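You operate a simulated robot arm through the tools that you are given. There is no shell and no other tool. Be economical: measure what you need, move in short steps, check, and stop when the job is done.

You run a simulated robot arm. Do the job below in one go: nothing can be reset, and whatever is moved stays where it is left.

Task
Put the two logs under the store's lid into the wicker basket.
Fine: the basket stays on the bench lid; the store's lid ends shut.
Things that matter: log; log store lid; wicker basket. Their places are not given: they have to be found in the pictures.

The check looks at the end state, three seconds after you hand in, the way a careful person would. Anything else that was tipped, shoved, dropped, spilled or broken makes it a failure. Lids that push on must go on centred and level and be pressed home; caps that screw on are set level and turned clockwise until they are tight.

Robot
A 7-joint arm with a two-finger parallel gripper, fixed in place. Base frame: the origin is at the foot of the arm, x ahead of it, y to its left, z up. Units: m, rad, N and s.
With the tool pointing down near the work surface it reaches from about 0.1 to 0.7 m from the base axis. Its first joint turns from -2.897 to 2.897 rad. Payload 3.91 kg.
Tool frame: the origin (TCP) lies between the finger pads and is the grasp point; the fingertips stand 0.03 m ahead of it; z points along the fingers, y is the line along which they close. The gripper opens to 0.11 m. The fingers are 0.02 m wide and 0.01 m thick; the gripper's body (0.048 by 0.112 m) begins 0.055 m behind the TCP.
Orientation is that of the tool frame in the base frame, as a unit quaternion [x, y, z, w]. With the fingers straight down and closing along the base's y, the tool's x points along the base's -x, its y along +y and its z along -z.

Tools
- The arm moves only by the tool drive_tool. Its argument "commands" is a list of rows, each a list of 7 numbers: the turn, a rotation vector about the tool's x, y, z in rad, then the shift along the tool's x, y, z in m, then the closure in counts, from 0 (fully open) to 255 (shut). In form: [[rx, ry, rz, tx, ty, tz, grip], ...]. A call has 1 to 20 rows; each row shifts and turns the commanded pose from where the row before left it, along the tool's axes as they then stand. Rows are played at 5 a second. More than 0.05 m and 0.15 rad between two rows, or a gripper value outside its range, and nothing of the call is played. Where a pose cannot be reached the arm comes as near as it can. A force on the tool above 40 N (or 10 N above the force at the start of the call, whichever is more), or a blocked arm, ends the call early, and 0.2 s more pass. Each finger travels about 0.153 m/s and halts on what it meets, pressing with about 30 N; the grip force reading is that of the motor and also rises with nothing between the fingers. The clock runs only during rows and for 0.2 s after the last one: add rows that do not move to give the fingers time. It gives the time, the measured TCP pose, the force on the tool (base axes), the opening and the grip force at its end, in the units of the frame above (readings bear some noise), with the torque about the TCP (base axes, N m) and any sound that the robot's microphone picked up.
- Cameras (640 x 400 px; columns grow to the right, rows downward): "scene" is fixed at [0.0347, 0.489, 1.4069]; the picture's right is [-0.01, -1.00, 0.00], its down [-0.82, 0.01, -0.58] and it looks along [0.58, -0.00, -0.82] (base axes); focal length 214 px, centre (320, 200). "wrist" rides on the gripper at [0.077, 0.007, -0.114] in the tool frame; the picture's right is [-0.09, 1.00, 0.00], its down [-0.80, -0.07, -0.59] and it looks along [-0.59, -0.05, 0.80] (tool axes); focal length 270 px, centre (320, 200).
- grab_frame(camera): a new picture of that camera. It takes no simulated time.
- move_column(by): slides the trunk up (or, below 0, down) by that many m; the arm rides with it, the base frame stays. It gives what a move gives, with no picture.
- locate(camera, pixels): for up to 12 pixels [column, row] of the newest picture of that camera ("zoom" is the newest enlarged one), the place [x, y, z] in the base frame of the surface seen there, good to about 0.003 m, but the place of the scene camera against the robot may be out by one fixed shift of up to 0.025 m in any direction. It takes no simulated time.
- close_up(camera, box): a new picture of the part [left, top, right, bottom] of that camera's present view, enlarged. It takes no simulated time.
- finish_job(): hands the job in; it is judged then, once.

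Go step by step. Measure first, check grasps and placings, and put right what went wrong. The budget is 80 turns and 38 pictures, counting those below and the enlarged ones. Unless the task says otherwise, let go and move clear before handing in, and close with one line.

The tools are called after ">>>" by a JSON object that holds its "api" and its "payload". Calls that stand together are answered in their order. drive_tool: Moves the arm, as the interface text tells. Its arguments: {"type":"object","properties":{"commands":{"type":"array"}},"required":["commands"]} The other tools are called the same way: move_column (by) slides the trunk up or down; grab_frame (camera) takes a picture; locate (camera, pixels) gives the place of the surface under pixels of a picture; close_up (camera, box) takes an enlarged picture of a part of a camera's view; finish_job () hands the job in.

At the start:

```text
clock: 0.0
eef_pos: [0.354, 0.3324, 1.16]
orientation: [0.0, 1.0, 0.0, 0.001]
wrist_force: [0.3, 0.2, 0.2]
torque: [0.0, -0.01, -0.01]
finger_gap: 0.1099
gripper_force: 0.0
trunk travel left (down, up): [-0.5, 0.11]
```

scene: 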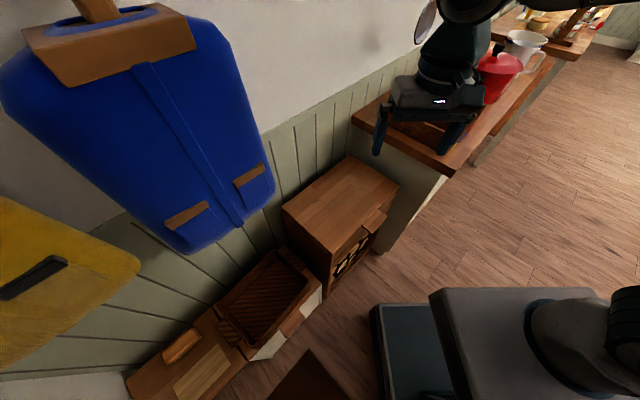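
wrist: 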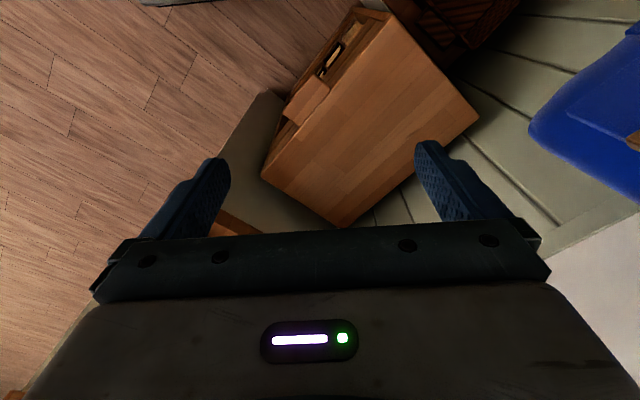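

The log store looks like the wooden box around pixel (340,215), with the wicker basket at (260,300) on the bench. I'll enlarge both and measure them.

>>> {"api": "close_up", "payload": {"camera": "scene", "box": [120, 140, 420, 400]}}

>>> {"api": "locate", "payload": {"camera": "scene", "pixels": [[350, 156], [400, 186], [335, 254], [284, 208], [372, 222], [270, 250], [320, 287], [255, 350], [217, 308], [260, 300], [180, 345], [350, 262]]}}

>>> {"api": "locate", "payload": {"camera": "wrist", "pixels": [[385, 14], [478, 112], [341, 227], [263, 178], [305, 100], [332, 60], [250, 120]]}}

```text
1.54 times, centred on (270, 270) of scene
```

zoom: 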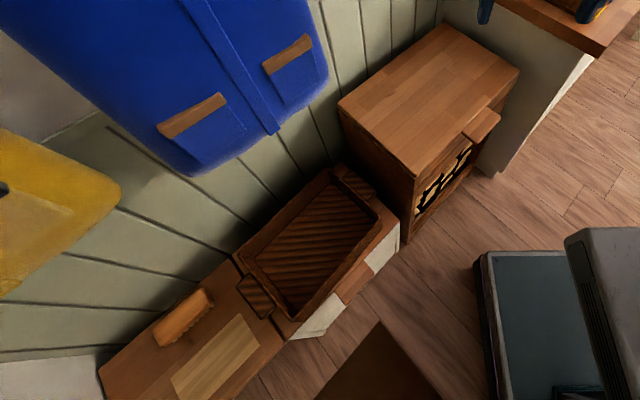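

```text
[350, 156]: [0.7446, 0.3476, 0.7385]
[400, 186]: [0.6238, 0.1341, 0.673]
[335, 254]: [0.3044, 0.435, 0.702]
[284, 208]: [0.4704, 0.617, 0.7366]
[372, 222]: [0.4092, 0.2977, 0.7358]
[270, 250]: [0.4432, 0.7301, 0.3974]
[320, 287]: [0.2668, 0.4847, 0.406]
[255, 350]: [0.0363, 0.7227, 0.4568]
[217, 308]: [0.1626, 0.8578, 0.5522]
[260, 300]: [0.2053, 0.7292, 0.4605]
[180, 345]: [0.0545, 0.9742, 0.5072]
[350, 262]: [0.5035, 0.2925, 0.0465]
```

```text
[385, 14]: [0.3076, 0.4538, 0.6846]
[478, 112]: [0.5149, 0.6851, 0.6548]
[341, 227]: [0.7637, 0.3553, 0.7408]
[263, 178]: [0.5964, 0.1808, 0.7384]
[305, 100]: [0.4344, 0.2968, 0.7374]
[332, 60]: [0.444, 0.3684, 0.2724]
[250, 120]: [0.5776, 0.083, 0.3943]
```

The store's lid top is at z≈0.738 with a lip at (372,222) in the front. I'll zoom in on the lid's lip and the basket.

>>> {"api": "close_up", "payload": {"camera": "wrist", "box": [240, 0, 490, 156]}}

>>> {"api": "close_up", "payload": {"camera": "scene", "box": [280, 150, 410, 300]}}

```text
2.56 times, centred on (365, 78) of wrist
```

zoom: 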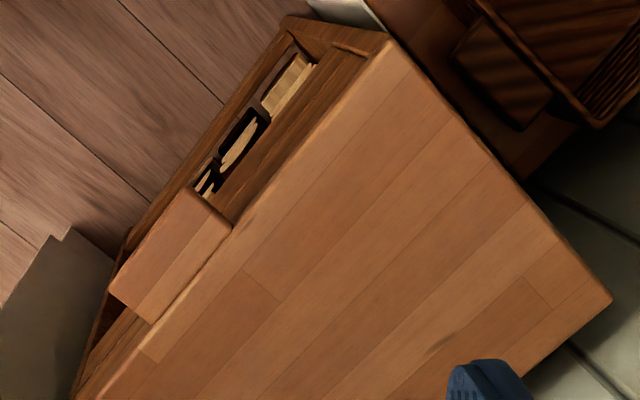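

```text
2.67 times, centred on (345, 225) of scene
```

zoom: 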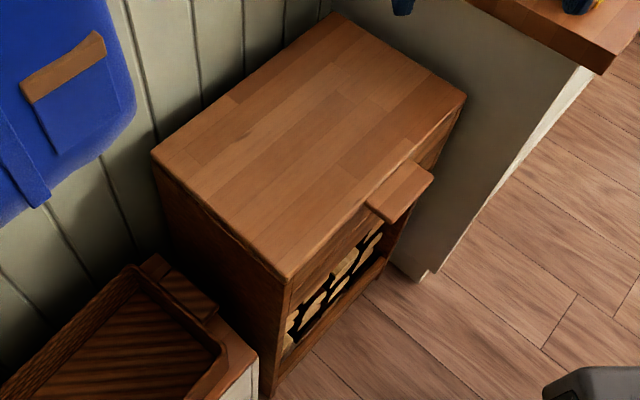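

I'll locate the lid and lip edges using the wrist camera, slightly inside each corner.

>>> {"api": "locate", "payload": {"camera": "wrist", "pixels": [[316, 76], [328, 89], [286, 113], [301, 123], [308, 100], [389, 18], [474, 111], [341, 222], [267, 177], [360, 120], [340, 80], [290, 133]]}}

>>> {"api": "locate", "payload": {"camera": "scene", "pixels": [[350, 160], [395, 187], [336, 249], [288, 207], [373, 221], [386, 213], [371, 228], [345, 205]]}}

```text
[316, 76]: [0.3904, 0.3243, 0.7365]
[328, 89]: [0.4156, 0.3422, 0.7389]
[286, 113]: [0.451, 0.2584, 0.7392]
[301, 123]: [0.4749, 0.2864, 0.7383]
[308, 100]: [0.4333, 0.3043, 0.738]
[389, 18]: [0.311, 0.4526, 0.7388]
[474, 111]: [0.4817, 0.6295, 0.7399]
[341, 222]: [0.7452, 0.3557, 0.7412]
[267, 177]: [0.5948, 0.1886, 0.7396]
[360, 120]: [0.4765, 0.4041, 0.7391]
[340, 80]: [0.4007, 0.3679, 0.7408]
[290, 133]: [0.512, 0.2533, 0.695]
```

```text
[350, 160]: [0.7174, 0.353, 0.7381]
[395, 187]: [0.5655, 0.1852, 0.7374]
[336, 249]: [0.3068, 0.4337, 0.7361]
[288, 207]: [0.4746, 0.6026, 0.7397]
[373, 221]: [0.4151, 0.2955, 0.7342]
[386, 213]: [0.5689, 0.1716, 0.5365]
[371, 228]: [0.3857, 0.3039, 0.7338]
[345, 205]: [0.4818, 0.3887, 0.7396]
```

The lip is about 0.09 m wide and sticks out about 0.04 m from the front. I'll yaw the tool square to the store (front edge direction (0.724,-0.690)), move in front of the lip and look from closer.

>>> {"api": "drive_tool", "payload": {"commands": [[0, 0, -0.135, 0, 0, 0, 0], [0, 0, -0.135, 0, 0, 0, 0], [0, 0, -0.135, 0, 0, 0, 0], [0, 0, -0.135, 0, 0, 0, 0], [0, 0, -0.135, 0, 0, 0, 0], [0, 0, -0.135, 0, 0, 0, 0], [0, 0, 0, 0.014, -0.0124, 0.03, 0], [0, 0, 0, 0.014, -0.0124, 0.03, 0], [0, 0, 0, 0.014, -0.0124, 0.03, 0], [0, 0, 0, 0.014, -0.0124, 0.03, 0], [0, 0, 0, 0.014, -0.0124, 0.03, 0], [0, 0, 0, 0.014, -0.0124, 0.03, 0], [0, 0, 0, 0, 0, 0, 0]]}}

>>> {"api": "grab_frame", "payload": {"camera": "wrist"}}

```text
clock: 2.8
eef_pos: [0.3512, 0.2223, 0.9801]
orientation: [-0.394, 0.919, -0.001, 0.0]
wrist_force: [0.3, -0.6, -0.2]
torque: [0.01, 0.02, 0.0]
finger_gap: 0.1099
gripper_force: 0.2
trunk travel left (down, up): [-0.5, 0.11]
```

```text
32 pictures are left
```

wrist: 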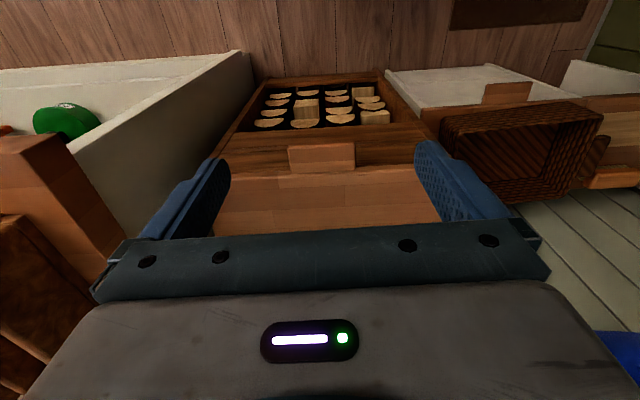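

The image is upside down relative to the store: the lip appears at (321,157) with the openwork front panel above it. I'll enlarge and measure the lip.

>>> {"api": "close_up", "payload": {"camera": "wrist", "box": [215, 70, 445, 214]}}

>>> {"api": "locate", "payload": {"camera": "wrist", "pixels": [[290, 152], [353, 152], [292, 168], [353, 168], [321, 147], [321, 152], [321, 160], [321, 170], [270, 158], [270, 167], [270, 175], [400, 155]]}}

```text
2.78 times, centred on (330, 142) of wrist
```

zoom: 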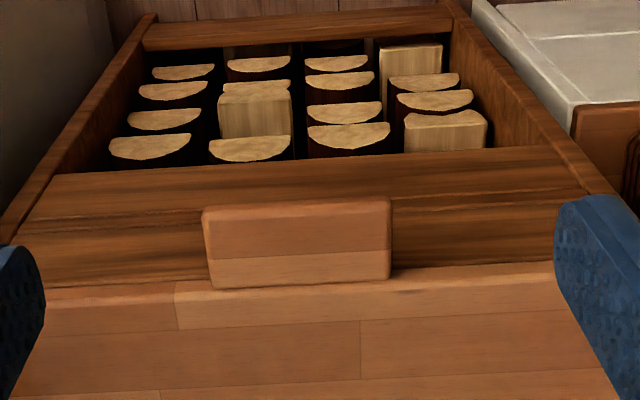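

```text
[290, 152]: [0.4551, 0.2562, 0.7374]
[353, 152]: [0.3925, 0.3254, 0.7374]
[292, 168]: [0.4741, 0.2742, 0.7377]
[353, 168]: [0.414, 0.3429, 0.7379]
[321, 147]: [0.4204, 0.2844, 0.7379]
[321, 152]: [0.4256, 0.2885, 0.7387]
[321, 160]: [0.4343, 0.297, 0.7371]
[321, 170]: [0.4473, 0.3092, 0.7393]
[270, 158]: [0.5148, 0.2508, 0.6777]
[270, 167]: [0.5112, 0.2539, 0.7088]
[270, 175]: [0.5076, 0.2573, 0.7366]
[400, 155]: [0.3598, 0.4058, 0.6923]
```

The lip is about 0.10 m wide, centred at s≈0.1055, and sticks out from t=0.488 to 0.535. The gripper can just straddle it, so I'll tilt 45° towards the store and stop just short of it.

>>> {"api": "drive_tool", "payload": {"commands": [[0, -0.131, 0, 0, 0, 0, 0], [0, -0.131, 0, 0, 0, 0, 0], [0, -0.131, 0, 0, 0, 0, 0], [0, -0.131, 0, 0, 0, 0, 0], [0, -0.131, 0, 0, 0, 0, 0], [0, -0.13, 0, 0, 0, 0, 0], [0, 0, 0, 0.0213, -0.0009, 0.035, 0], [0, 0, 0, 0.0213, -0.0009, 0.035, 0], [0, 0, 0, 0.0213, -0.0009, 0.035, 0], [0, 0, 0, 0.0213, -0.0009, 0.035, 0], [0, 0, 0, 0.0213, -0.0009, 0.035, 0], [0, 0, 0, 0, 0, 0, 0], [0, 0, 0, 0, 0, 0, 0]]}}

>>> {"api": "grab_frame", "payload": {"camera": "wrist"}}

```text
clock: 5.6
eef_pos: [0.3689, 0.2546, 0.7813]
orientation: [-0.382, 0.876, 0.139, 0.261]
wrist_force: [-0.1, 0.6, 0.8]
torque: [0.0, 0.01, 0.01]
finger_gap: 0.1101
gripper_force: 0.1
out of reach, approached as far as the arm can: row 5, 6, 7, 8
trunk travel left (down, up): [-0.5, 0.11]
```

```text
30 pictures are left
```

wrist: 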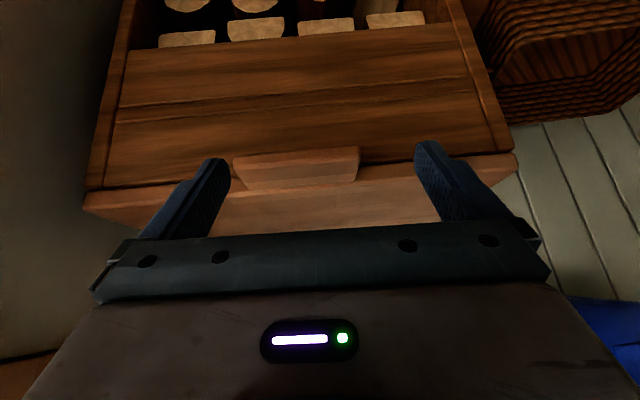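

The tilt stopped at about 34° with rows 5–8 out of reach, so the shoulder is probably too high. I'll raise the tool 0.24 m and then lower the trunk 0.22 m to get more room.

>>> {"api": "drive_tool", "payload": {"commands": [[0, 0, 0, -0.0225, 0.0018, -0.0331, 0], [0, 0, 0, -0.0225, 0.0018, -0.0331, 0], [0, 0, 0, -0.0225, 0.0018, -0.0331, 0], [0, 0, 0, -0.0225, 0.0018, -0.0331, 0], [0, 0, 0, -0.0225, 0.0018, -0.0331, 0], [0, 0, 0, -0.0225, 0.0018, -0.0331, 0], [0, 0, 0, 0, 0, 0, 0]]}}

>>> {"api": "move_column", "payload": {"by": -0.22}}

```text
clock: 7.2
eef_pos: [0.3683, 0.2539, 1.0238]
orientation: [-0.383, 0.875, 0.139, 0.262]
wrist_force: [0.4, -0.4, 0.4]
torque: [0.0, 0.03, 0.01]
finger_gap: 0.1103
gripper_force: 0.0
trunk travel left (down, up): [-0.5, 0.11]
```

```text
clock: 9.5
eef_pos: [0.3687, 0.2528, 0.8025]
orientation: [-0.381, 0.876, 0.137, 0.262]
wrist_force: [0.7, -1.4, 0.4]
torque: [0.0, 0.02, -0.02]
finger_gap: 0.11
gripper_force: 0.0
trunk travel left (down, up): [-0.28, 0.33]
```

The arm and trunk are now lower with clearance kept (z=0.80). I'll correct the orientation to an exact 45° tilt.

>>> {"api": "drive_tool", "payload": {"commands": [[0.0225, -0.0935, -0.004, 0, 0, 0, 0], [0.0225, -0.0935, -0.004, 0, 0, 0, 0], [0, 0, 0, 0, 0, 0, 0]]}}

```text
clock: 10.3
eef_pos: [0.3653, 0.2571, 0.8032]
orientation: [-0.373, 0.857, 0.157, 0.318]
wrist_force: [0.3, 0.3, -0.1]
torque: [-0.01, -0.04, 0.03]
finger_gap: 0.1102
gripper_force: 0.0
out of reach, approached as far as the arm can: row 2
trunk travel left (down, up): [-0.28, 0.33]
```

The tilt is now about 41°, which is enough. I'll centre laterally (-0.0225 along tool y), come closer along the fingers, and check.

>>> {"api": "drive_tool", "payload": {"commands": [[0, 0, 0, 0, -0.0113, 0.01, 0], [0, 0, 0, 0, -0.0112, 0.01, 0], [0, 0, 0, 0, 0, 0.02, 0], [0, 0, 0, 0, 0, 0, 0]]}}

>>> {"api": "grab_frame", "payload": {"camera": "wrist"}}

```text
clock: 11.3
eef_pos: [0.3988, 0.2632, 0.7728]
orientation: [-0.374, 0.857, 0.158, 0.318]
wrist_force: [-0.4, -0.4, 0.7]
torque: [0.01, -0.02, 0.01]
finger_gap: 0.1102
gripper_force: 0.0
trunk travel left (down, up): [-0.28, 0.33]
```

```text
29 pictures are left
```

wrist: 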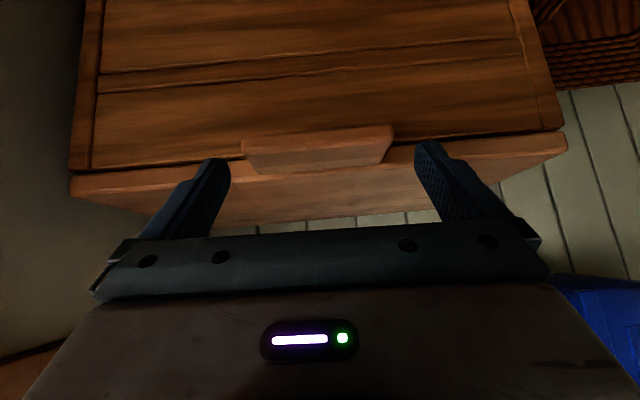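

The lip spans pixels (241..393, row ~145), parallel to the gripper bar and about centred between the fingertips. I'll check its exact edges.

>>> {"api": "locate", "payload": {"camera": "wrist", "pixels": [[246, 145], [389, 132], [250, 160], [384, 155], [317, 137], [317, 150], [317, 163], [317, 178], [120, 190], [540, 150]]}}

>>> {"api": "close_up", "payload": {"camera": "wrist", "box": [180, 90, 460, 240]}}

```text
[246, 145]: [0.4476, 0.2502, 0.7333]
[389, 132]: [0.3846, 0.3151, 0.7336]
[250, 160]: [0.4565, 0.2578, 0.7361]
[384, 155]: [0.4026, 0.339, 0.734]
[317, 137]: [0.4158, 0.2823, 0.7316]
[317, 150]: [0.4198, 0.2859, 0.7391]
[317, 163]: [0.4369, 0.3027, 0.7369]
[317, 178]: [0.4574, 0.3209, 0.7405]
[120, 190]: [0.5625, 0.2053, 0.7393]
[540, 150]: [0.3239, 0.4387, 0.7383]
```

```text
2.29 times, centred on (320, 165) of wrist
```

zoom: 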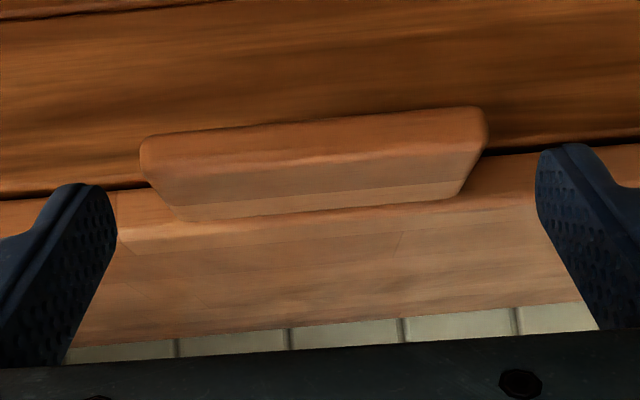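

The lip's front face centre is (0.416,0.283,0.731) and I'm laterally aligned to about 1 mm. I'll advance 0.046 m along the fingers and close on its sides.

>>> {"api": "drive_tool", "payload": {"commands": [[0, 0, 0, 0, 0, 0.015, 0], [0, 0, 0, 0, 0, 0.016, 0], [0, 0, 0, 0, 0, 0.015, 0], [0, 0, 0, 0, 0, 0, 0], [0, 0, 0, 0, 0, 0, 120], [0, 0, 0, 0, 0, 0, 255], [0, 0, 0, 0, 0, 0, 255]]}}

>>> {"api": "grab_frame", "payload": {"camera": "wrist"}}

```text
clock: 12.9
eef_pos: [0.4219, 0.2857, 0.737]
orientation: [-0.373, 0.857, 0.157, 0.319]
wrist_force: [2.0, 0.1, -2.2]
torque: [-0.54, -1.04, -1.33]
finger_gap: 0.1014
gripper_force: 44.3
trunk travel left (down, up): [-0.28, 0.33]
```

```text
27 pictures are left
```

wrist: 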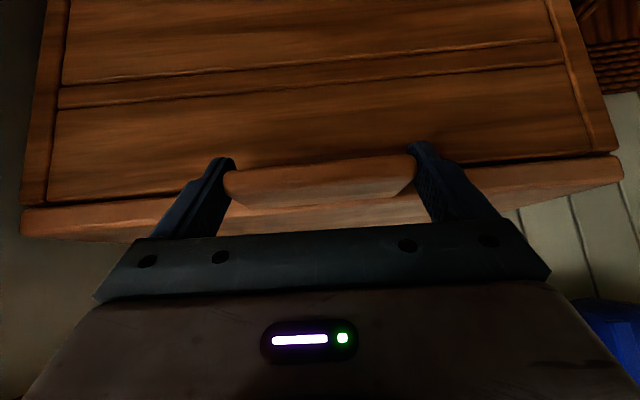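

The lip is gripped (gap 0.101 m). I'll try lifting it 0.03 m.

>>> {"api": "drive_tool", "payload": {"commands": [[0, 0, 0, -0.0066, 0.0003, -0.0075, 255], [0, 0, 0, -0.0068, 0.0003, -0.0074, 255], [0, 0, 0, -0.007, 0.0003, -0.0072, 255], [0, 0, 0, 0, 0, 0, 255]]}}

>>> {"api": "grab_frame", "payload": {"camera": "scene"}}

```text
clock: 13.9
eef_pos: [0.4217, 0.2863, 0.7666]
orientation: [-0.372, 0.857, 0.158, 0.318]
wrist_force: [12.1, 1.0, -8.5]
torque: [-0.69, 1.25, -2.22]
finger_gap: 0.1015
gripper_force: 45.2
trunk travel left (down, up): [-0.28, 0.33]
```

```text
26 pictures are left
```

scene: 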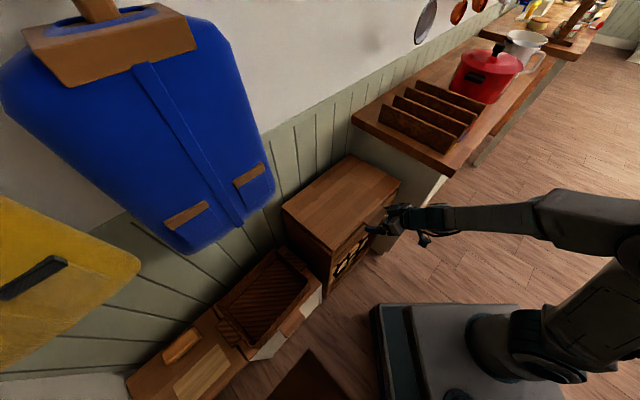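

I'll enlarge the scene view to see whether the lid rose with the gripper.

>>> {"api": "close_up", "payload": {"camera": "scene", "box": [270, 140, 430, 290]}}

>>> {"api": "locate", "payload": {"camera": "scene", "pixels": [[350, 160], [395, 187], [336, 247], [288, 207], [365, 210], [345, 205]]}}

```text
2.67 times, centred on (350, 215) of scene
```

zoom: 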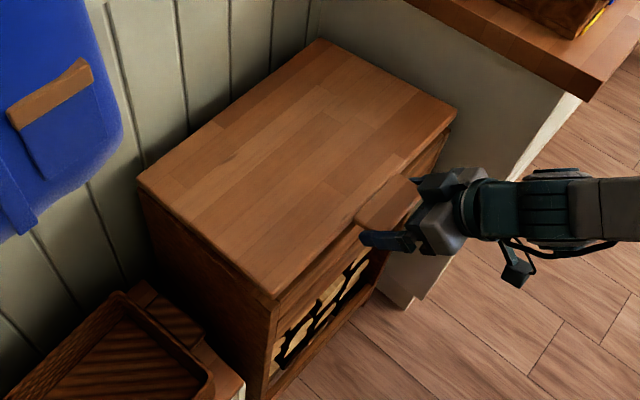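

```text
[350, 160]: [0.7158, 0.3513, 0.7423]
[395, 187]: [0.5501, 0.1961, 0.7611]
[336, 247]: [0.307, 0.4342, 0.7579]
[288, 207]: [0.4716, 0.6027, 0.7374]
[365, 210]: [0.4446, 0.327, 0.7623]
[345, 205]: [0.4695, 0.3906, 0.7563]
```

The lid is hinged at the back: its front edge rose to z≈0.76 while the back stayed at 0.739. I'll continue along the arc (R≈0.28) to about 0.5 rad.

>>> {"api": "drive_tool", "payload": {"commands": [[0, 0, 0, -0.0171, 0.0006, -0.0143, 255], [0, 0, 0, -0.0181, 0.0006, -0.0129, 255], [0, 0, 0, -0.0191, 0.0005, -0.0115, 255], [0, 0, 0, -0.02, 0.0005, -0.0099, 255], [0, 0, 0, -0.0207, 0.0004, -0.0082, 255], [0, 0, 0, 0, 0, 0, 255]]}}

```text
clock: 15.3
eef_pos: [0.4441, 0.3097, 0.8736]
orientation: [-0.371, 0.858, 0.158, 0.317]
wrist_force: [12.8, -12.8, -8.9]
torque: [-0.82, 1.42, -2.36]
finger_gap: 0.1014
gripper_force: 45.2
trunk travel left (down, up): [-0.28, 0.33]
```

The arc is being followed well (z=0.874, moderate forces). I'll continue to about 1.0 rad.

>>> {"api": "drive_tool", "payload": {"commands": [[0, 0, 0, -0.0213, 0.0003, -0.0065, 255], [0, 0, 0, -0.0217, 0.0003, -0.0048, 255], [0, 0, 0, -0.022, 0.0002, -0.003, 255], [0, 0, 0, -0.0222, 0.0001, -0.0013, 255], [0, 0, 0, -0.0222, 0.0001, 0.0005, 255], [0, 0, 0, -0.0221, 0, 0.0023, 255], [0, 0, 0, 0, 0, 0, 255]]}}

>>> {"api": "grab_frame", "payload": {"camera": "scene"}}

```text
clock: 16.9
eef_pos: [0.5073, 0.3722, 0.9725]
orientation: [-0.372, 0.857, 0.158, 0.321]
wrist_force: [4.3, -23.6, 10.9]
torque: [-0.86, 0.6, -2.14]
finger_gap: 0.1013
gripper_force: 45.1
trunk travel left (down, up): [-0.28, 0.33]
```

```text
24 pictures are left
```

scene: 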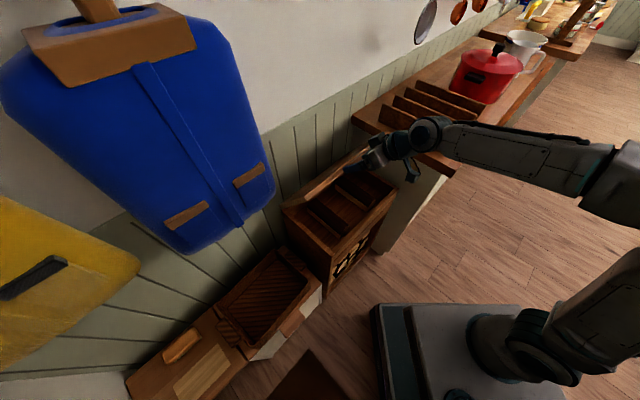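

The lid is at about 55° with side and radial forces of roughly 19 N, so my commanded arc is a few mm off. I'll correct (+u 3 mm, R=0.287) and continue to about 80°.

>>> {"api": "drive_tool", "payload": {"commands": [[0, 0, 0, -0.0216, -0.003, -0.0002, 255], [0, 0, 0, -0.0223, 0, 0.0054, 255], [0, 0, 0, -0.0219, 0, 0.0071, 255], [0, 0, 0, -0.0213, 0, 0.0088, 255], [0, 0, 0, -0.0205, 0, 0.0105, 255], [0, 0, 0, 0, 0, 0, 255]]}}

```text
clock: 18.3
eef_pos: [0.5785, 0.4449, 1.0173]
orientation: [-0.373, 0.858, 0.157, 0.318]
wrist_force: [14.5, -18.5, -1.9]
torque: [-1.41, -0.25, -2.15]
finger_gap: 0.1013
gripper_force: 44.8
trunk travel left (down, up): [-0.28, 0.33]
```

The lid is at about 77° and the fitted radius 0.2876 is consistent. I'll shift another 4 mm in +u and go to about 92°.

>>> {"api": "drive_tool", "payload": {"commands": [[0, 0, 0, -0.0197, -0.004, 0.0117, 255], [0, 0, 0, -0.0187, 0, 0.0134, 255], [0, 0, 0, -0.0176, 0, 0.0148, 255], [0, 0, 0, 0, 0, 0, 255]]}}

>>> {"api": "grab_frame", "payload": {"camera": "scene"}}

```text
clock: 18.8
eef_pos: [0.5938, 0.4585, 1.0208]
orientation: [-0.375, 0.858, 0.153, 0.316]
wrist_force: [0.6, -23.2, -0.7]
torque: [-1.35, -0.75, -2.37]
finger_gap: 0.1011
gripper_force: 45.0
trunk travel left (down, up): [-0.28, 0.33]
stopped in row 2: the force on the tool passed its limit at 54 N (the readings are from after the stop); the commanded pose is now the measured one
```

```text
23 pictures are left
```

scene: 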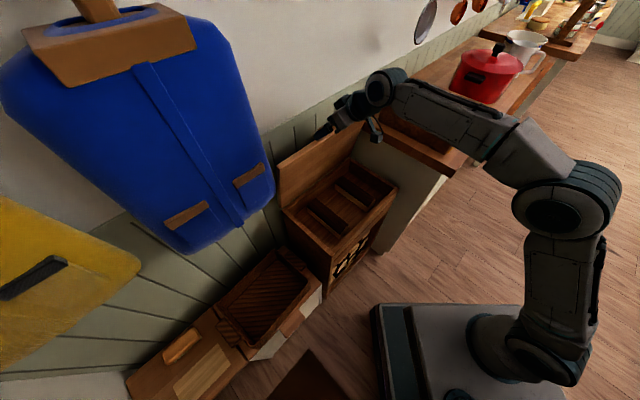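

It stopped at about 81°: either the lid met its stop or the wall, or the gripper is binding. I'll look closer.

>>> {"api": "close_up", "payload": {"camera": "scene", "box": [260, 80, 420, 260]}}

>>> {"api": "grab_frame", "payload": {"camera": "wrist"}}

```text
2.22 times, centred on (340, 170) of scene
```

zoom: 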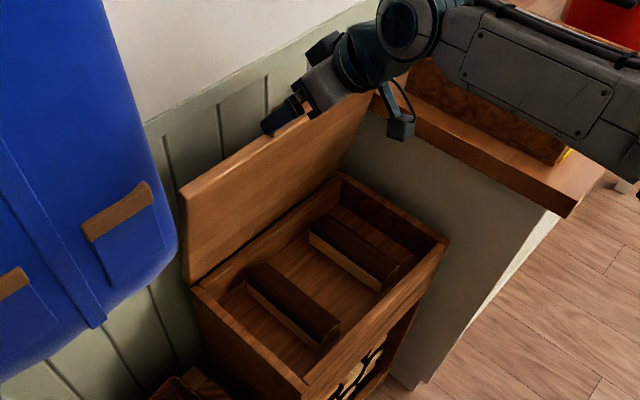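

```text
21 pictures are left
```

wrist: 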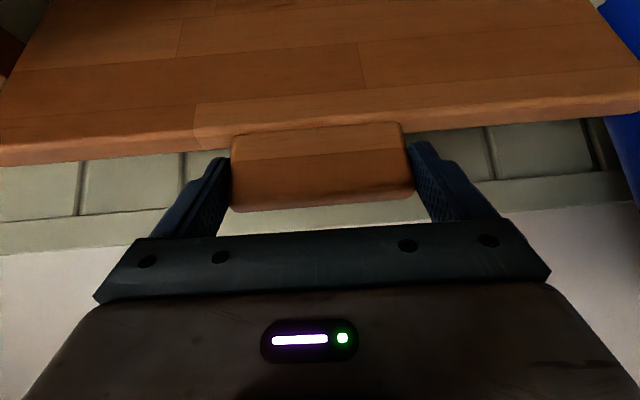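

The two logs are visible inside. I'll measure the lid's angle and the logs.

>>> {"api": "locate", "payload": {"camera": "wrist", "pixels": [[320, 5], [320, 60], [320, 115], [320, 135], [320, 180], [320, 200], [450, 160], [120, 190], [630, 130], [560, 190]]}}

>>> {"api": "locate", "payload": {"camera": "zoom", "pixels": [[262, 264], [336, 325], [322, 221], [396, 272], [285, 318], [250, 292], [330, 342], [350, 265], [345, 230], [300, 245], [240, 240], [370, 340]]}}

```text
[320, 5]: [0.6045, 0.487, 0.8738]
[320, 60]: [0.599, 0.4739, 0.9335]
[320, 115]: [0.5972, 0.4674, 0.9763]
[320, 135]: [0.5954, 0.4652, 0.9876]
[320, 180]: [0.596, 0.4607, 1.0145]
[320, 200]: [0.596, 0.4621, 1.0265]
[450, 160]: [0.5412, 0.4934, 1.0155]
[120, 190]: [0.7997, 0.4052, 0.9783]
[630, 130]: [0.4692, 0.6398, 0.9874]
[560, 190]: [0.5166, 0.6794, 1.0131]
```

```text
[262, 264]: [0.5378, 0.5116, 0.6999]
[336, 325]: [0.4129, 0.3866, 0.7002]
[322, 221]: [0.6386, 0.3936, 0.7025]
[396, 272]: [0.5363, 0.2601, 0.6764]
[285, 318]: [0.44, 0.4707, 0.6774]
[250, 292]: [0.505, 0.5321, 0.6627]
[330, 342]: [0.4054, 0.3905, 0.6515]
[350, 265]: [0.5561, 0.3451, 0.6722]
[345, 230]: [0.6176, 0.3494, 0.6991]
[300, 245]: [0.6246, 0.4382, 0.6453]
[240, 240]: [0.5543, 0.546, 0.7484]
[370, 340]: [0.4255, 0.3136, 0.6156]
```

The lid stands at about 80° and the wall is at t≈0.847, so there is still room behind it. I'll push gently further to see whether there's a stop.

>>> {"api": "drive_tool", "payload": {"commands": [[0, 0, 0, -0.003, 0, 0.0027, 255], [0, 0, 0, -0.003, 0, 0.0027, 255], [0, 0, 0, -0.003, 0, 0.0027, 255], [0, 0, 0, 0, 0, 0, 255]]}}

```text
clock: 19.2
eef_pos: [0.5936, 0.4588, 1.0218]
orientation: [-0.377, 0.859, 0.149, 0.313]
wrist_force: [-9.1, -30.8, 5.3]
torque: [-1.98, -0.16, -2.32]
finger_gap: 0.1009
gripper_force: 45.3
trunk travel left (down, up): [-0.28, 0.33]
stopped in row 1: the force on the tool passed its limit at 44 N (the readings are from after the stop); the commanded pose is now the measured one
```

The lid is firmly stopped at about 81°. Before testing whether it stays there, I'll take the push off and turn the tool more horizontal about the lip, so the palm would catch the lid if it falls.

>>> {"api": "drive_tool", "payload": {"commands": [[0, 0, 0, 0.003, -0.002, -0.0026, 255], [0, -0.1, 0, 0.0015, 0, 0, 255], [0, -0.1, 0, 0.0015, 0, 0, 255], [0, -0.1, 0, 0.0015, 0, 0, 255], [0, -0.1, 0, 0.0015, 0, 0, 255], [0, 0, 0, 0, 0, 0, 255]]}}

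```text
clock: 20.6
eef_pos: [0.5903, 0.4566, 1.0136]
orientation: [-0.339, 0.779, 0.223, 0.477]
wrist_force: [9.1, -18.3, -0.9]
torque: [-1.68, 0.02, -2.88]
finger_gap: 0.1009
gripper_force: 44.7
trunk travel left (down, up): [-0.28, 0.33]
```

The tilt is now 64°. I'll turn a little more and then open the fingers to see whether the lid stays.

>>> {"api": "drive_tool", "payload": {"commands": [[0, -0.1, 0, 0.0015, 0, 0, 255], [0, -0.1, 0, 0.0015, 0, 0, 255], [0, 0, 0, 0, 0, 0, 255], [0, 0, 0, 0, 0, 0, 0], [0, 0, 0, 0, 0, 0, 0], [0, 0, 0, 0, 0, 0, 0], [0, 0, 0, 0, 0, 0, 0]]}}

>>> {"api": "grab_frame", "payload": {"camera": "wrist"}}

```text
clock: 22.2
eef_pos: [0.5878, 0.4587, 1.0097]
orientation: [-0.317, 0.727, 0.258, 0.551]
wrist_force: [8.4, -6.3, -1.1]
torque: [0.1, -0.16, -0.22]
finger_gap: 0.1099
gripper_force: 0.0
trunk travel left (down, up): [-0.28, 0.33]
```

```text
20 pictures are left
```

wrist: 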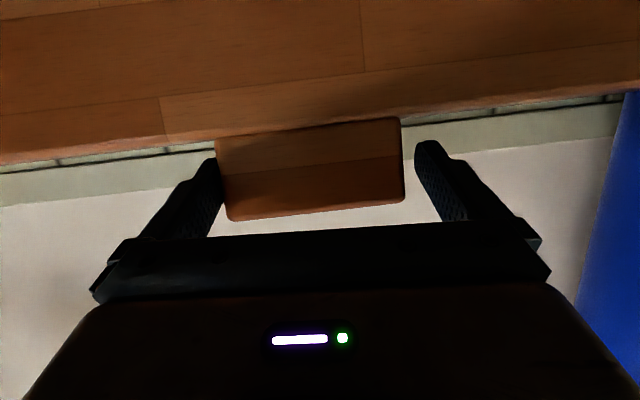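

The fingers are open and the lid hasn't visibly moved. I'll wait a second and re-measure the lid.

>>> {"api": "drive_tool", "payload": {"commands": [[0, 0, 0, 0, -0.004, 0, 0], [0, 0, 0, 0, 0, 0, 0], [0, 0, 0, 0, 0, 0, 0], [0, 0, 0, 0, 0, 0, 0], [0, 0, 0, 0, 0, 0, 0]]}}

>>> {"api": "locate", "payload": {"camera": "wrist", "pixels": [[310, 5], [310, 60], [310, 110], [310, 130], [310, 170], [310, 210], [630, 150]]}}

```text
clock: 23.4
eef_pos: [0.5895, 0.4556, 1.0121]
orientation: [-0.319, 0.727, 0.258, 0.551]
wrist_force: [0.4, -0.9, 0.2]
torque: [0.02, 0.01, 0.01]
finger_gap: 0.1101
gripper_force: 0.0
trunk travel left (down, up): [-0.28, 0.33]
```

```text
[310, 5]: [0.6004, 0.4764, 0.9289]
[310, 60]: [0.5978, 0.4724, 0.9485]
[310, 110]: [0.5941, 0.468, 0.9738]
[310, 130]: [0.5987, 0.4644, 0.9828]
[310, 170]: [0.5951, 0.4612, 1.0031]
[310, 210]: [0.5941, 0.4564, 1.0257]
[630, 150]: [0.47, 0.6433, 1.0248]
```

Contact force is zero and the lid holds. I'll retreat along the fingers and check with the scene camera.

>>> {"api": "drive_tool", "payload": {"commands": [[0, 0, 0, 0, 0, -0.02, 0], [0, 0, 0, 0, 0, -0.035, 0], [0, 0, 0, 0, 0, -0.04, 0], [0, 0, 0, 0, 0, -0.04, 0], [0, 0, 0, 0, 0, 0, 0]]}}

>>> {"api": "grab_frame", "payload": {"camera": "scene"}}

```text
clock: 24.6
eef_pos: [0.5031, 0.359, 1.0453]
orientation: [-0.319, 0.727, 0.257, 0.551]
wrist_force: [0.4, 0.2, 0.2]
torque: [-0.01, 0.01, -0.06]
finger_gap: 0.11
gripper_force: 0.0
trunk travel left (down, up): [-0.28, 0.33]
```

```text
19 pictures are left
```

scene: 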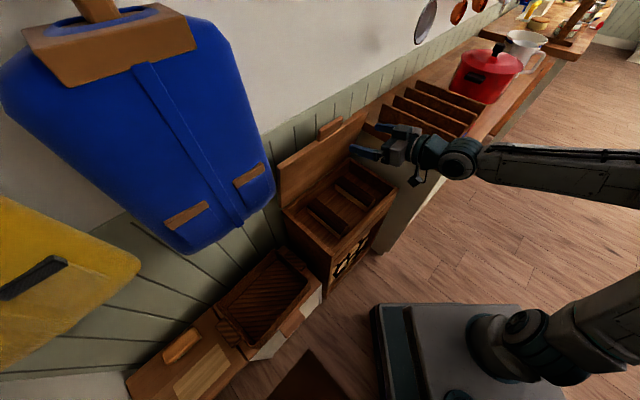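

The lid stands open by itself. Now I'll point the tool straight down over the store and look at the logs with the wrist camera.

>>> {"api": "drive_tool", "payload": {"commands": [[0.0041, 0.1307, 0.0014, 0, 0, 0, 0], [0.0041, 0.1307, 0.0014, 0, 0, 0, 0], [0.0041, 0.1307, 0.0014, 0, 0, 0, 0], [0.0041, 0.1307, 0.0014, 0, 0, 0, 0], [0.0041, 0.1307, 0.0014, 0, 0, 0, 0], [0.0041, 0.1307, 0.0014, 0, 0, 0, 0], [0.0041, 0.1307, 0.0014, 0, 0, 0, 0], [0.0041, 0.1307, 0.0014, 0, 0, 0, 0], [0.0041, 0.1307, 0.0014, 0, 0, 0, 0], [0.0041, 0.1307, 0.0014, 0, 0, 0, 0], [0, 0, 0, 0.03, 0, 0, 0], [0, 0, 0, 0.03, 0, 0, 0], [0, 0, 0, 0, 0, 0, 0]]}}

>>> {"api": "grab_frame", "payload": {"camera": "wrist"}}

```text
clock: 27.4
eef_pos: [0.4619, 0.316, 1.0471]
orientation: [-0.394, 0.919, 0.001, 0.0]
wrist_force: [-0.2, -0.3, 0.9]
torque: [0.01, -0.05, -0.02]
finger_gap: 0.11
gripper_force: 0.1
trunk travel left (down, up): [-0.28, 0.33]
```

```text
18 pictures are left
```

wrist: 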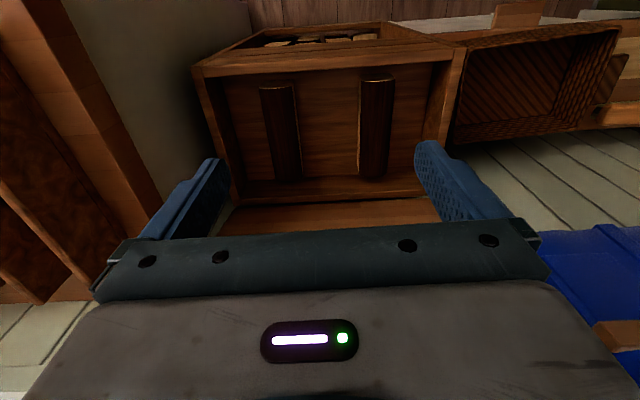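

Both logs are clear in view: (280,130) and (376,128). I'll measure the logs, the store's rims and the basket.

>>> {"api": "locate", "payload": {"camera": "wrist", "pixels": [[276, 86], [288, 178], [282, 130], [264, 130], [298, 130], [376, 82], [374, 174], [376, 128], [359, 128], [392, 128], [325, 140], [325, 60]]}}

>>> {"api": "close_up", "payload": {"camera": "wrist", "box": [190, 10, 480, 210]}}

>>> {"api": "locate", "payload": {"camera": "wrist", "pixels": [[625, 30], [590, 135], [460, 150], [458, 45], [540, 95], [615, 85], [500, 90], [560, 40], [520, 145], [215, 100], [445, 100], [330, 195]]}}

```text
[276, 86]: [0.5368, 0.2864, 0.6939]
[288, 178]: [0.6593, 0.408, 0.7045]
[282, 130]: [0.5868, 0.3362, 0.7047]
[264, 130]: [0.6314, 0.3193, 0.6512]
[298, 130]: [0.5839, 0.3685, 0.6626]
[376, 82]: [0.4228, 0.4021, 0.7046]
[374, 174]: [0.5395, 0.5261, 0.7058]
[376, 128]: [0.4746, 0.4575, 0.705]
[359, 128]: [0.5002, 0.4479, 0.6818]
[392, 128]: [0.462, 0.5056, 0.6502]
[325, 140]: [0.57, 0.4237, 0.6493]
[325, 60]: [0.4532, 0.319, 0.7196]
```

```text
2.00 times, centred on (335, 110) of wrist
```

zoom: 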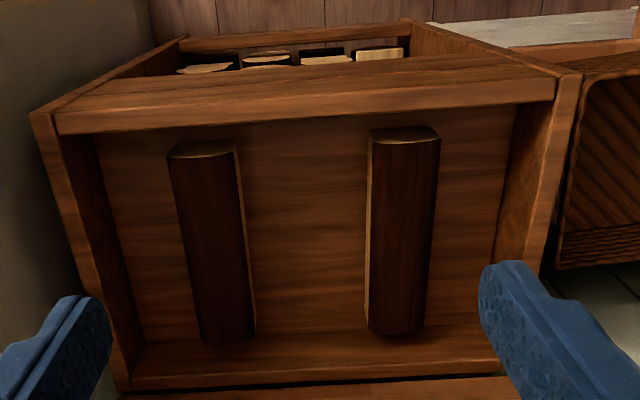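

```text
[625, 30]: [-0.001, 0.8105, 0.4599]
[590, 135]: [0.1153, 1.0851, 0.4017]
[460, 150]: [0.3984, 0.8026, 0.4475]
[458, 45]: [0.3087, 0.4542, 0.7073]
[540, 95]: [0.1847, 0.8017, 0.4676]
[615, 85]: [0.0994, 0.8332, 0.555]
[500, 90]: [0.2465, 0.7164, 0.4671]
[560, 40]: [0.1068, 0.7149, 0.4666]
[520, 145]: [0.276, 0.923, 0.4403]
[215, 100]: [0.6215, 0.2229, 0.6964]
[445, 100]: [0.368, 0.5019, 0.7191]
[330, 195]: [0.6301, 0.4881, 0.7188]
```

Both logs lie along n with tops at z≈0.705 on a floor at 0.65: log A is at (s=0.028, t=0.668) and log B at (s=0.1935, t=0.664). I'll move over log A first.

>>> {"api": "drive_tool", "payload": {"commands": [[0, 0, 0, -0.0179, 0.0147, 0.0412, 0], [0, 0, 0, -0.0179, 0.0147, 0.0412, 0], [0, 0, 0, -0.0179, 0.0147, 0.0412, 0], [0, 0, 0, -0.0179, 0.0147, 0.0412, 0], [0, 0, 0, -0.0179, 0.0147, 0.0412, 0], [0, 0, 0, -0.0179, 0.0147, 0.0412, 0], [0, 0, 0, 0, 0, 0, 0]]}}

>>> {"api": "grab_frame", "payload": {"camera": "wrist"}}

```text
clock: 29.0
eef_pos: [0.4719, 0.4551, 0.7973]
orientation: [-0.394, 0.919, 0.001, 0.001]
wrist_force: [0.2, -0.1, -0.6]
torque: [0.0, 0.01, 0.01]
finger_gap: 0.1101
gripper_force: 0.0
trunk travel left (down, up): [-0.28, 0.33]
```

```text
16 pictures are left
```

wrist: 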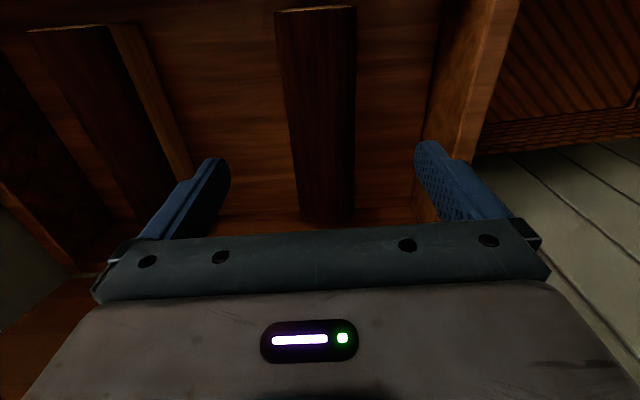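

I'm above log A. I'll check its width and the side wall position before descending.

>>> {"api": "locate", "payload": {"camera": "wrist", "pixels": [[285, 100], [350, 100], [318, 100], [318, 20], [325, 205], [295, 190], [348, 190], [430, 100], [445, 90], [470, 110], [40, 40], [108, 40]]}}

```text
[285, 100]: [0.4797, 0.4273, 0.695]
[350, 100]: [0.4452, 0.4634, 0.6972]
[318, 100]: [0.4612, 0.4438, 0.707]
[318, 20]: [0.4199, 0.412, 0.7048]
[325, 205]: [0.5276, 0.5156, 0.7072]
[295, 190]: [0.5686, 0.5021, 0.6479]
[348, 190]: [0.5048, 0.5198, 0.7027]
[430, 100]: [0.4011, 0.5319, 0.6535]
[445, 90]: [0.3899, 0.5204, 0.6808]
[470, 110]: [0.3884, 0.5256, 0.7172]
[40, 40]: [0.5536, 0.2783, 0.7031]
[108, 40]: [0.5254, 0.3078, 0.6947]
```

Log A is centred at s=0.0276, 0.05–0.055 m wide, and the side wall is at s=-0.077, so it's clear. I'll descend to z=0.689 and grip.

>>> {"api": "drive_tool", "payload": {"commands": [[0, 0, 0, 0, 0, 0.036, 0], [0, 0, 0, 0, 0, 0.036, 0], [0, 0, 0, 0, 0, 0.036, 0], [0, 0, 0, 0, 0, 0, 0], [0, 0, 0, 0, 0, 0, 120], [0, 0, 0, 0, 0, 0, 255], [0, 0, 0, 0, 0, 0, 255], [0, 0, 0, 0, 0, 0, 255]]}}

```text
clock: 30.8
eef_pos: [0.4724, 0.4567, 0.69]
orientation: [-0.393, 0.919, 0.0, 0.0]
wrist_force: [-0.4, 0.1, -0.9]
torque: [0.04, 0.04, -0.02]
finger_gap: 0.0557
gripper_force: 29.9
trunk travel left (down, up): [-0.28, 0.33]
```

Log A is gripped (gap 0.0557). I'll lift, back away from the lid, then travel sideways to face the basket.

>>> {"api": "drive_tool", "payload": {"commands": [[0, 0, 0, 0, 0, -0.03, 255], [0, 0, 0, 0, 0, -0.035, 255], [0, 0, 0, 0, 0, -0.035, 255], [0, 0, 0, 0.03, 0, -0.015, 255], [0, 0, 0, 0.035, 0, -0.015, 255], [0, 0, 0, 0.035, 0, -0.015, 255], [0, 0, 0, 0.035, 0, -0.015, 255], [0, 0, 0, 0, 0.03, 0, 255], [0, 0, 0, 0, 0.045, 0, 255], [0, 0, 0, 0, 0.045, 0, 255], [0, 0, 0, 0, 0.045, 0, 255], [0, 0, 0, 0, 0.045, 0, 255], [0, 0, 0, 0, 0.045, 0, 255], [0, 0, 0, 0, 0.045, 0, 255], [0, 0, 0, 0, 0.045, 0, 255], [0, 0, 0, 0, 0.02, 0, 255], [0, 0, 0, 0, 0, 0, 255]]}}

>>> {"api": "grab_frame", "payload": {"camera": "wrist"}}

>>> {"api": "grab_frame", "payload": {"camera": "scene"}}

```text
clock: 34.4
eef_pos: [0.1163, 0.6086, 0.8544]
orientation: [-0.393, 0.92, 0.001, 0.0]
wrist_force: [0.2, 0.2, -3.7]
torque: [-0.04, 0.05, -0.01]
finger_gap: 0.0556
gripper_force: 30.3
trunk travel left (down, up): [-0.28, 0.33]
```

```text
15 pictures are left
```

wrist: 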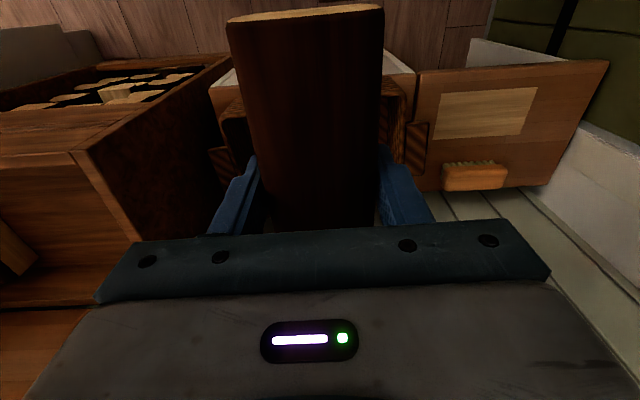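

```text
14 pictures are left
```

scene: 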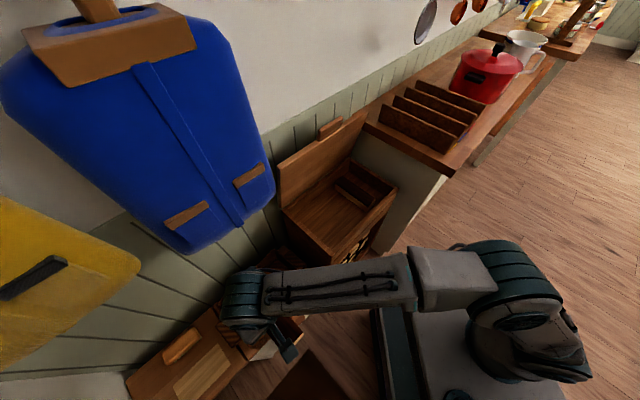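

Log A is held. The basket sits behind it, with handles at (220,165) and (415,150). I'll measure what's visible of the rim.

>>> {"api": "locate", "payload": {"camera": "wrist", "pixels": [[225, 90], [220, 165], [410, 130], [418, 165], [232, 125], [388, 100], [398, 130], [400, 90], [236, 140], [395, 150], [212, 95], [430, 185]]}}

>>> {"api": "close_up", "payload": {"camera": "wrist", "box": [190, 40, 450, 230]}}

```text
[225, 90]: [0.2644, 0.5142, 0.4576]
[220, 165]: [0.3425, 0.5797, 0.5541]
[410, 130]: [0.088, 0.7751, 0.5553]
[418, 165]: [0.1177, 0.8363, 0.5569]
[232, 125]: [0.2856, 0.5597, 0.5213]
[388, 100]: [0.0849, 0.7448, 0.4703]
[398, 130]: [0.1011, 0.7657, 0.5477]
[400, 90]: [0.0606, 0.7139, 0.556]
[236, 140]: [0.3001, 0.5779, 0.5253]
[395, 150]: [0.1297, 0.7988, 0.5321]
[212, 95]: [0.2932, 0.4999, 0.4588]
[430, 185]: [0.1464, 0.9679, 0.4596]
```

```text
2.11 times, centred on (320, 135) of wrist
```

zoom: 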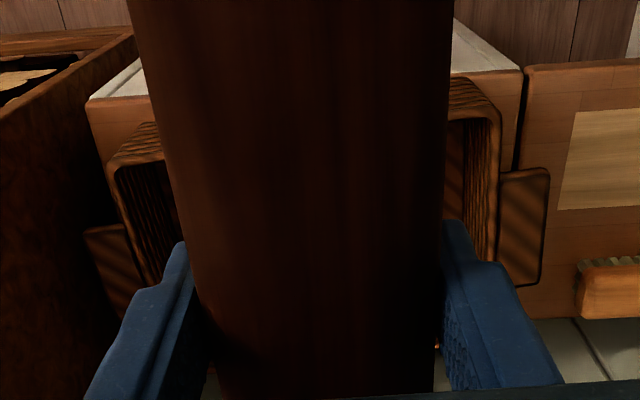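

The basket rim is at z≈0.555 with its inside about s -0.45..-0.18 and t 0.56..0.735, so the logs must lie along u. I'll turn the gripper 90° and look again.

>>> {"api": "drive_tool", "payload": {"commands": [[0, 0, -0.131, 0, 0, 0, 255], [0, 0, -0.131, 0, 0, 0, 255], [0, 0, -0.131, 0, 0, 0, 255], [0, 0, -0.131, 0, 0, 0, 255], [0, 0, -0.131, 0, 0, 0, 255], [0, 0, -0.131, 0, 0, 0, 255], [0, 0, -0.131, 0, 0, 0, 255], [0, 0, -0.131, 0, 0, 0, 255], [0, 0, -0.131, 0, 0, 0, 255], [0, 0, -0.131, 0, 0, 0, 255], [0, 0, -0.131, 0, 0, 0, 255], [0, 0, -0.13, 0, 0, 0, 255], [0, 0, 0, 0, 0, 0, 255]]}}

>>> {"api": "grab_frame", "payload": {"camera": "wrist"}}

```text
clock: 37.2
eef_pos: [0.1156, 0.6082, 0.8509]
orientation: [0.929, -0.371, -0.001, -0.001]
wrist_force: [0.5, -0.1, -3.4]
torque: [0.0, -0.01, -0.02]
finger_gap: 0.0557
gripper_force: 30.4
trunk travel left (down, up): [-0.28, 0.33]
```

```text
12 pictures are left
```

wrist: 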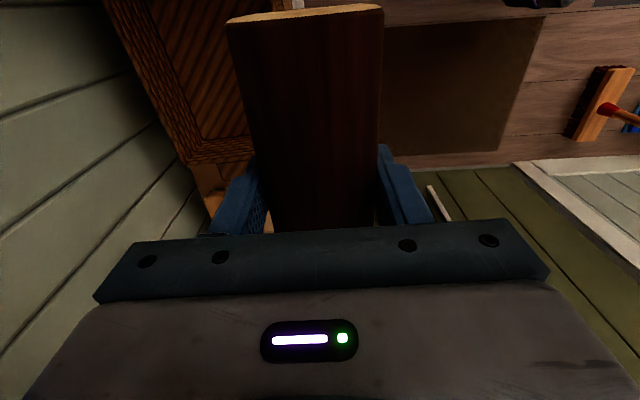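

The basket's back rim runs along (105,0)–(190,160). I'll measure rim and floor points.

>>> {"api": "locate", "payload": {"camera": "wrist", "pixels": [[150, 60], [165, 90], [130, 40], [185, 140], [200, 155], [230, 148], [175, 40], [205, 80], [215, 130], [140, 80], [235, 110], [225, 60]]}}

>>> {"api": "close_up", "payload": {"camera": "wrist", "box": [90, 0, 290, 210]}}

```text
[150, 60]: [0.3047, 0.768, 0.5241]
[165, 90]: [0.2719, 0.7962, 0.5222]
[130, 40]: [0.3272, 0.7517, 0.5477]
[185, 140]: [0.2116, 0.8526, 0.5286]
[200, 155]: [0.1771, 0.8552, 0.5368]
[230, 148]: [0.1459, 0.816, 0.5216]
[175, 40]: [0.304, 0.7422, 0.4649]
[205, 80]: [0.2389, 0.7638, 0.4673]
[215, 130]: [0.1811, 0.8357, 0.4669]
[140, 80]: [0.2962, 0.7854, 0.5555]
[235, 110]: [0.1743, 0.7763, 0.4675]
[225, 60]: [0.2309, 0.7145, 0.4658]
```

```text
1.90 times, centred on (190, 105) of wrist
```

zoom: 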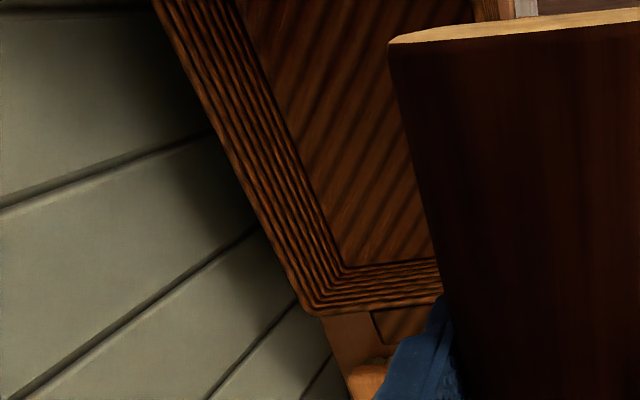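

The basket's inside is t≈0.57..0.765, s≈-0.456..-0.18, with its floor at 0.467. Before moving over it I'll check where the hanging blue coat sits, using the scene picture.

>>> {"api": "locate", "payload": {"camera": "scene", "pixels": [[190, 248], [268, 195], [225, 240], [180, 215], [245, 180], [220, 150], [40, 130], [60, 260], [130, 260], [60, 320]]}}

```text
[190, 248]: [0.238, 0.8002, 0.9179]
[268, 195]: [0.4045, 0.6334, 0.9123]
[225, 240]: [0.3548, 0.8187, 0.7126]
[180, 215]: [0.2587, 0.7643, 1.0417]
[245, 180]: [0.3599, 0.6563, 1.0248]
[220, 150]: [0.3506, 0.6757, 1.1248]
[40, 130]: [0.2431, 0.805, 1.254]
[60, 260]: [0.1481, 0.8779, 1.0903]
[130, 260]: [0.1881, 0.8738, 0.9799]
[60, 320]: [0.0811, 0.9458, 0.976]
```

The coat's bottom is at z≈0.91, t≥0.735, so the arm must come in low. I'll descend in front of the basket to z=0.61, then go in over the rim.

>>> {"api": "drive_tool", "payload": {"commands": [[0, 0, 0, 0.005, 0, 0.04, 255], [0, 0, 0, 0.005, 0, 0.04, 255], [0, 0, 0, 0.005, 0, 0.04, 255], [0, 0, 0, 0.005, 0, 0.04, 255], [0, 0, 0, 0.005, 0, 0.04, 255], [0, 0, 0, 0.004, 0, 0.04, 255], [0, 0, 0, 0, 0, 0, 255]]}}

```text
clock: 38.8
eef_pos: [0.1352, 0.5866, 0.6118]
orientation: [0.928, -0.371, -0.001, 0.0]
wrist_force: [-0.4, 0.2, -3.6]
torque: [-0.04, -0.02, 0.0]
finger_gap: 0.0556
gripper_force: 30.1
trunk travel left (down, up): [-0.28, 0.33]
```

I'm in front of the basket. Now I'll move in over the rim along n, then ease lower.

>>> {"api": "drive_tool", "payload": {"commands": [[0, 0, 0, 0, -0.025, 0, 255], [0, 0, 0, 0, -0.025, 0, 255], [0, 0, 0, 0, -0.025, 0, 255], [0, 0, 0, 0, -0.025, 0, 255], [0, 0, 0, 0, -0.019, 0.01, 255], [0, 0, 0, 0, -0.019, 0.01, 255], [0, 0, 0, 0, -0.019, 0.01, 255], [0, 0, 0, 0, -0.02, 0.01, 255], [0, 0, 0, 0, -0.02, 0.01, 255], [0, 0, 0, 0, 0, 0, 255]]}}

>>> {"api": "grab_frame", "payload": {"camera": "scene"}}

```text
clock: 41.0
eef_pos: [0.2651, 0.7008, 0.5618]
orientation: [0.929, -0.37, 0.0, 0.0]
wrist_force: [0.3, 0.3, -3.0]
torque: [-0.03, -0.06, 0.02]
finger_gap: 0.0554
gripper_force: 30.1
out of reach, approached as far as the arm can: row 8, 9
trunk travel left (down, up): [-0.28, 0.33]
```

```text
10 pictures are left
```

scene: 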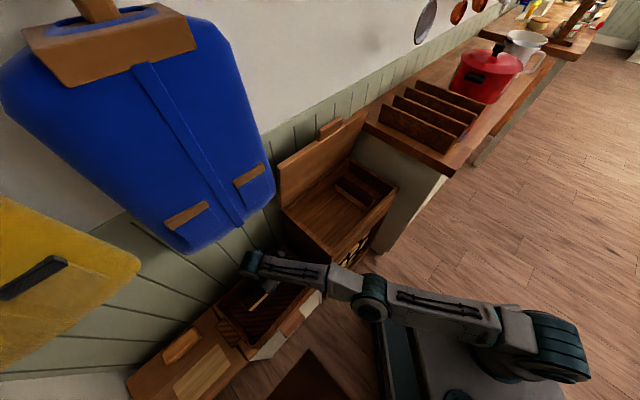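

The arm's reach ends at t≈0.69, which is enough, since log A will lie at t 0.662–0.718 with room for log B in front. I'll lower the trunk by 0.05 m for a straight descent.

>>> {"api": "move_column", "payload": {"by": -0.05}}

>>> {"api": "grab_frame", "payload": {"camera": "wrist"}}

```text
clock: 41.9
eef_pos: [0.267, 0.7017, 0.5124]
orientation: [0.928, -0.371, 0.0, -0.001]
wrist_force: [0.0, 0.3, -2.8]
torque: [0.02, -0.01, 0.02]
finger_gap: 0.0556
gripper_force: 30.1
trunk travel left (down, up): [-0.23, 0.38]
```

```text
9 pictures are left
```

wrist: 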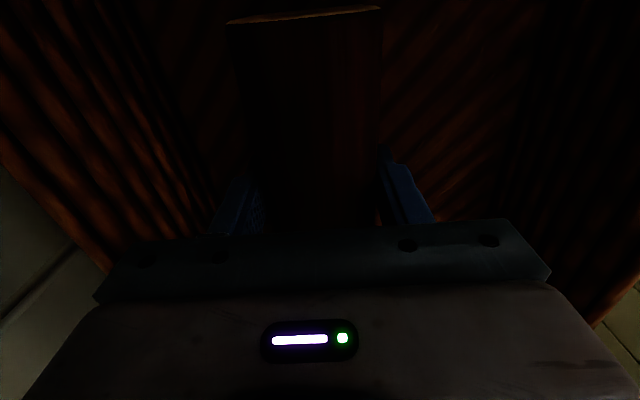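

The log is inside the basket just above the floor. I'll measure the side clearances and lower a few mm more.

>>> {"api": "locate", "payload": {"camera": "wrist", "pixels": [[200, 60], [165, 60], [130, 60], [400, 60], [480, 60], [510, 60], [540, 60], [300, 60], [235, 30], [375, 30], [300, 12], [440, 150]]}}

>>> {"api": "move_column", "payload": {"by": -0.004}}

```text
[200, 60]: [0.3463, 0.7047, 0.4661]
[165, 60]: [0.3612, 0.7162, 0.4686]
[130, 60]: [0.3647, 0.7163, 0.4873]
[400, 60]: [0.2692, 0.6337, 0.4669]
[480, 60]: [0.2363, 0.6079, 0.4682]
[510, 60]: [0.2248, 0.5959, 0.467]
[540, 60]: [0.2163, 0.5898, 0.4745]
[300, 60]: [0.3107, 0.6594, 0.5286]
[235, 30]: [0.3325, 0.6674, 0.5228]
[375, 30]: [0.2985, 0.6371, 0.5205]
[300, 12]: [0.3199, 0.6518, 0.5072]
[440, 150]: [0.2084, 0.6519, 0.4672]
```

```text
clock: 42.4
eef_pos: [0.2657, 0.7023, 0.5084]
orientation: [0.929, -0.371, 0.0, -0.001]
wrist_force: [-0.1, -0.4, -1.8]
torque: [0.01, 0.09, -0.03]
finger_gap: 0.0556
gripper_force: 29.3
trunk travel left (down, up): [-0.226, 0.384]
```

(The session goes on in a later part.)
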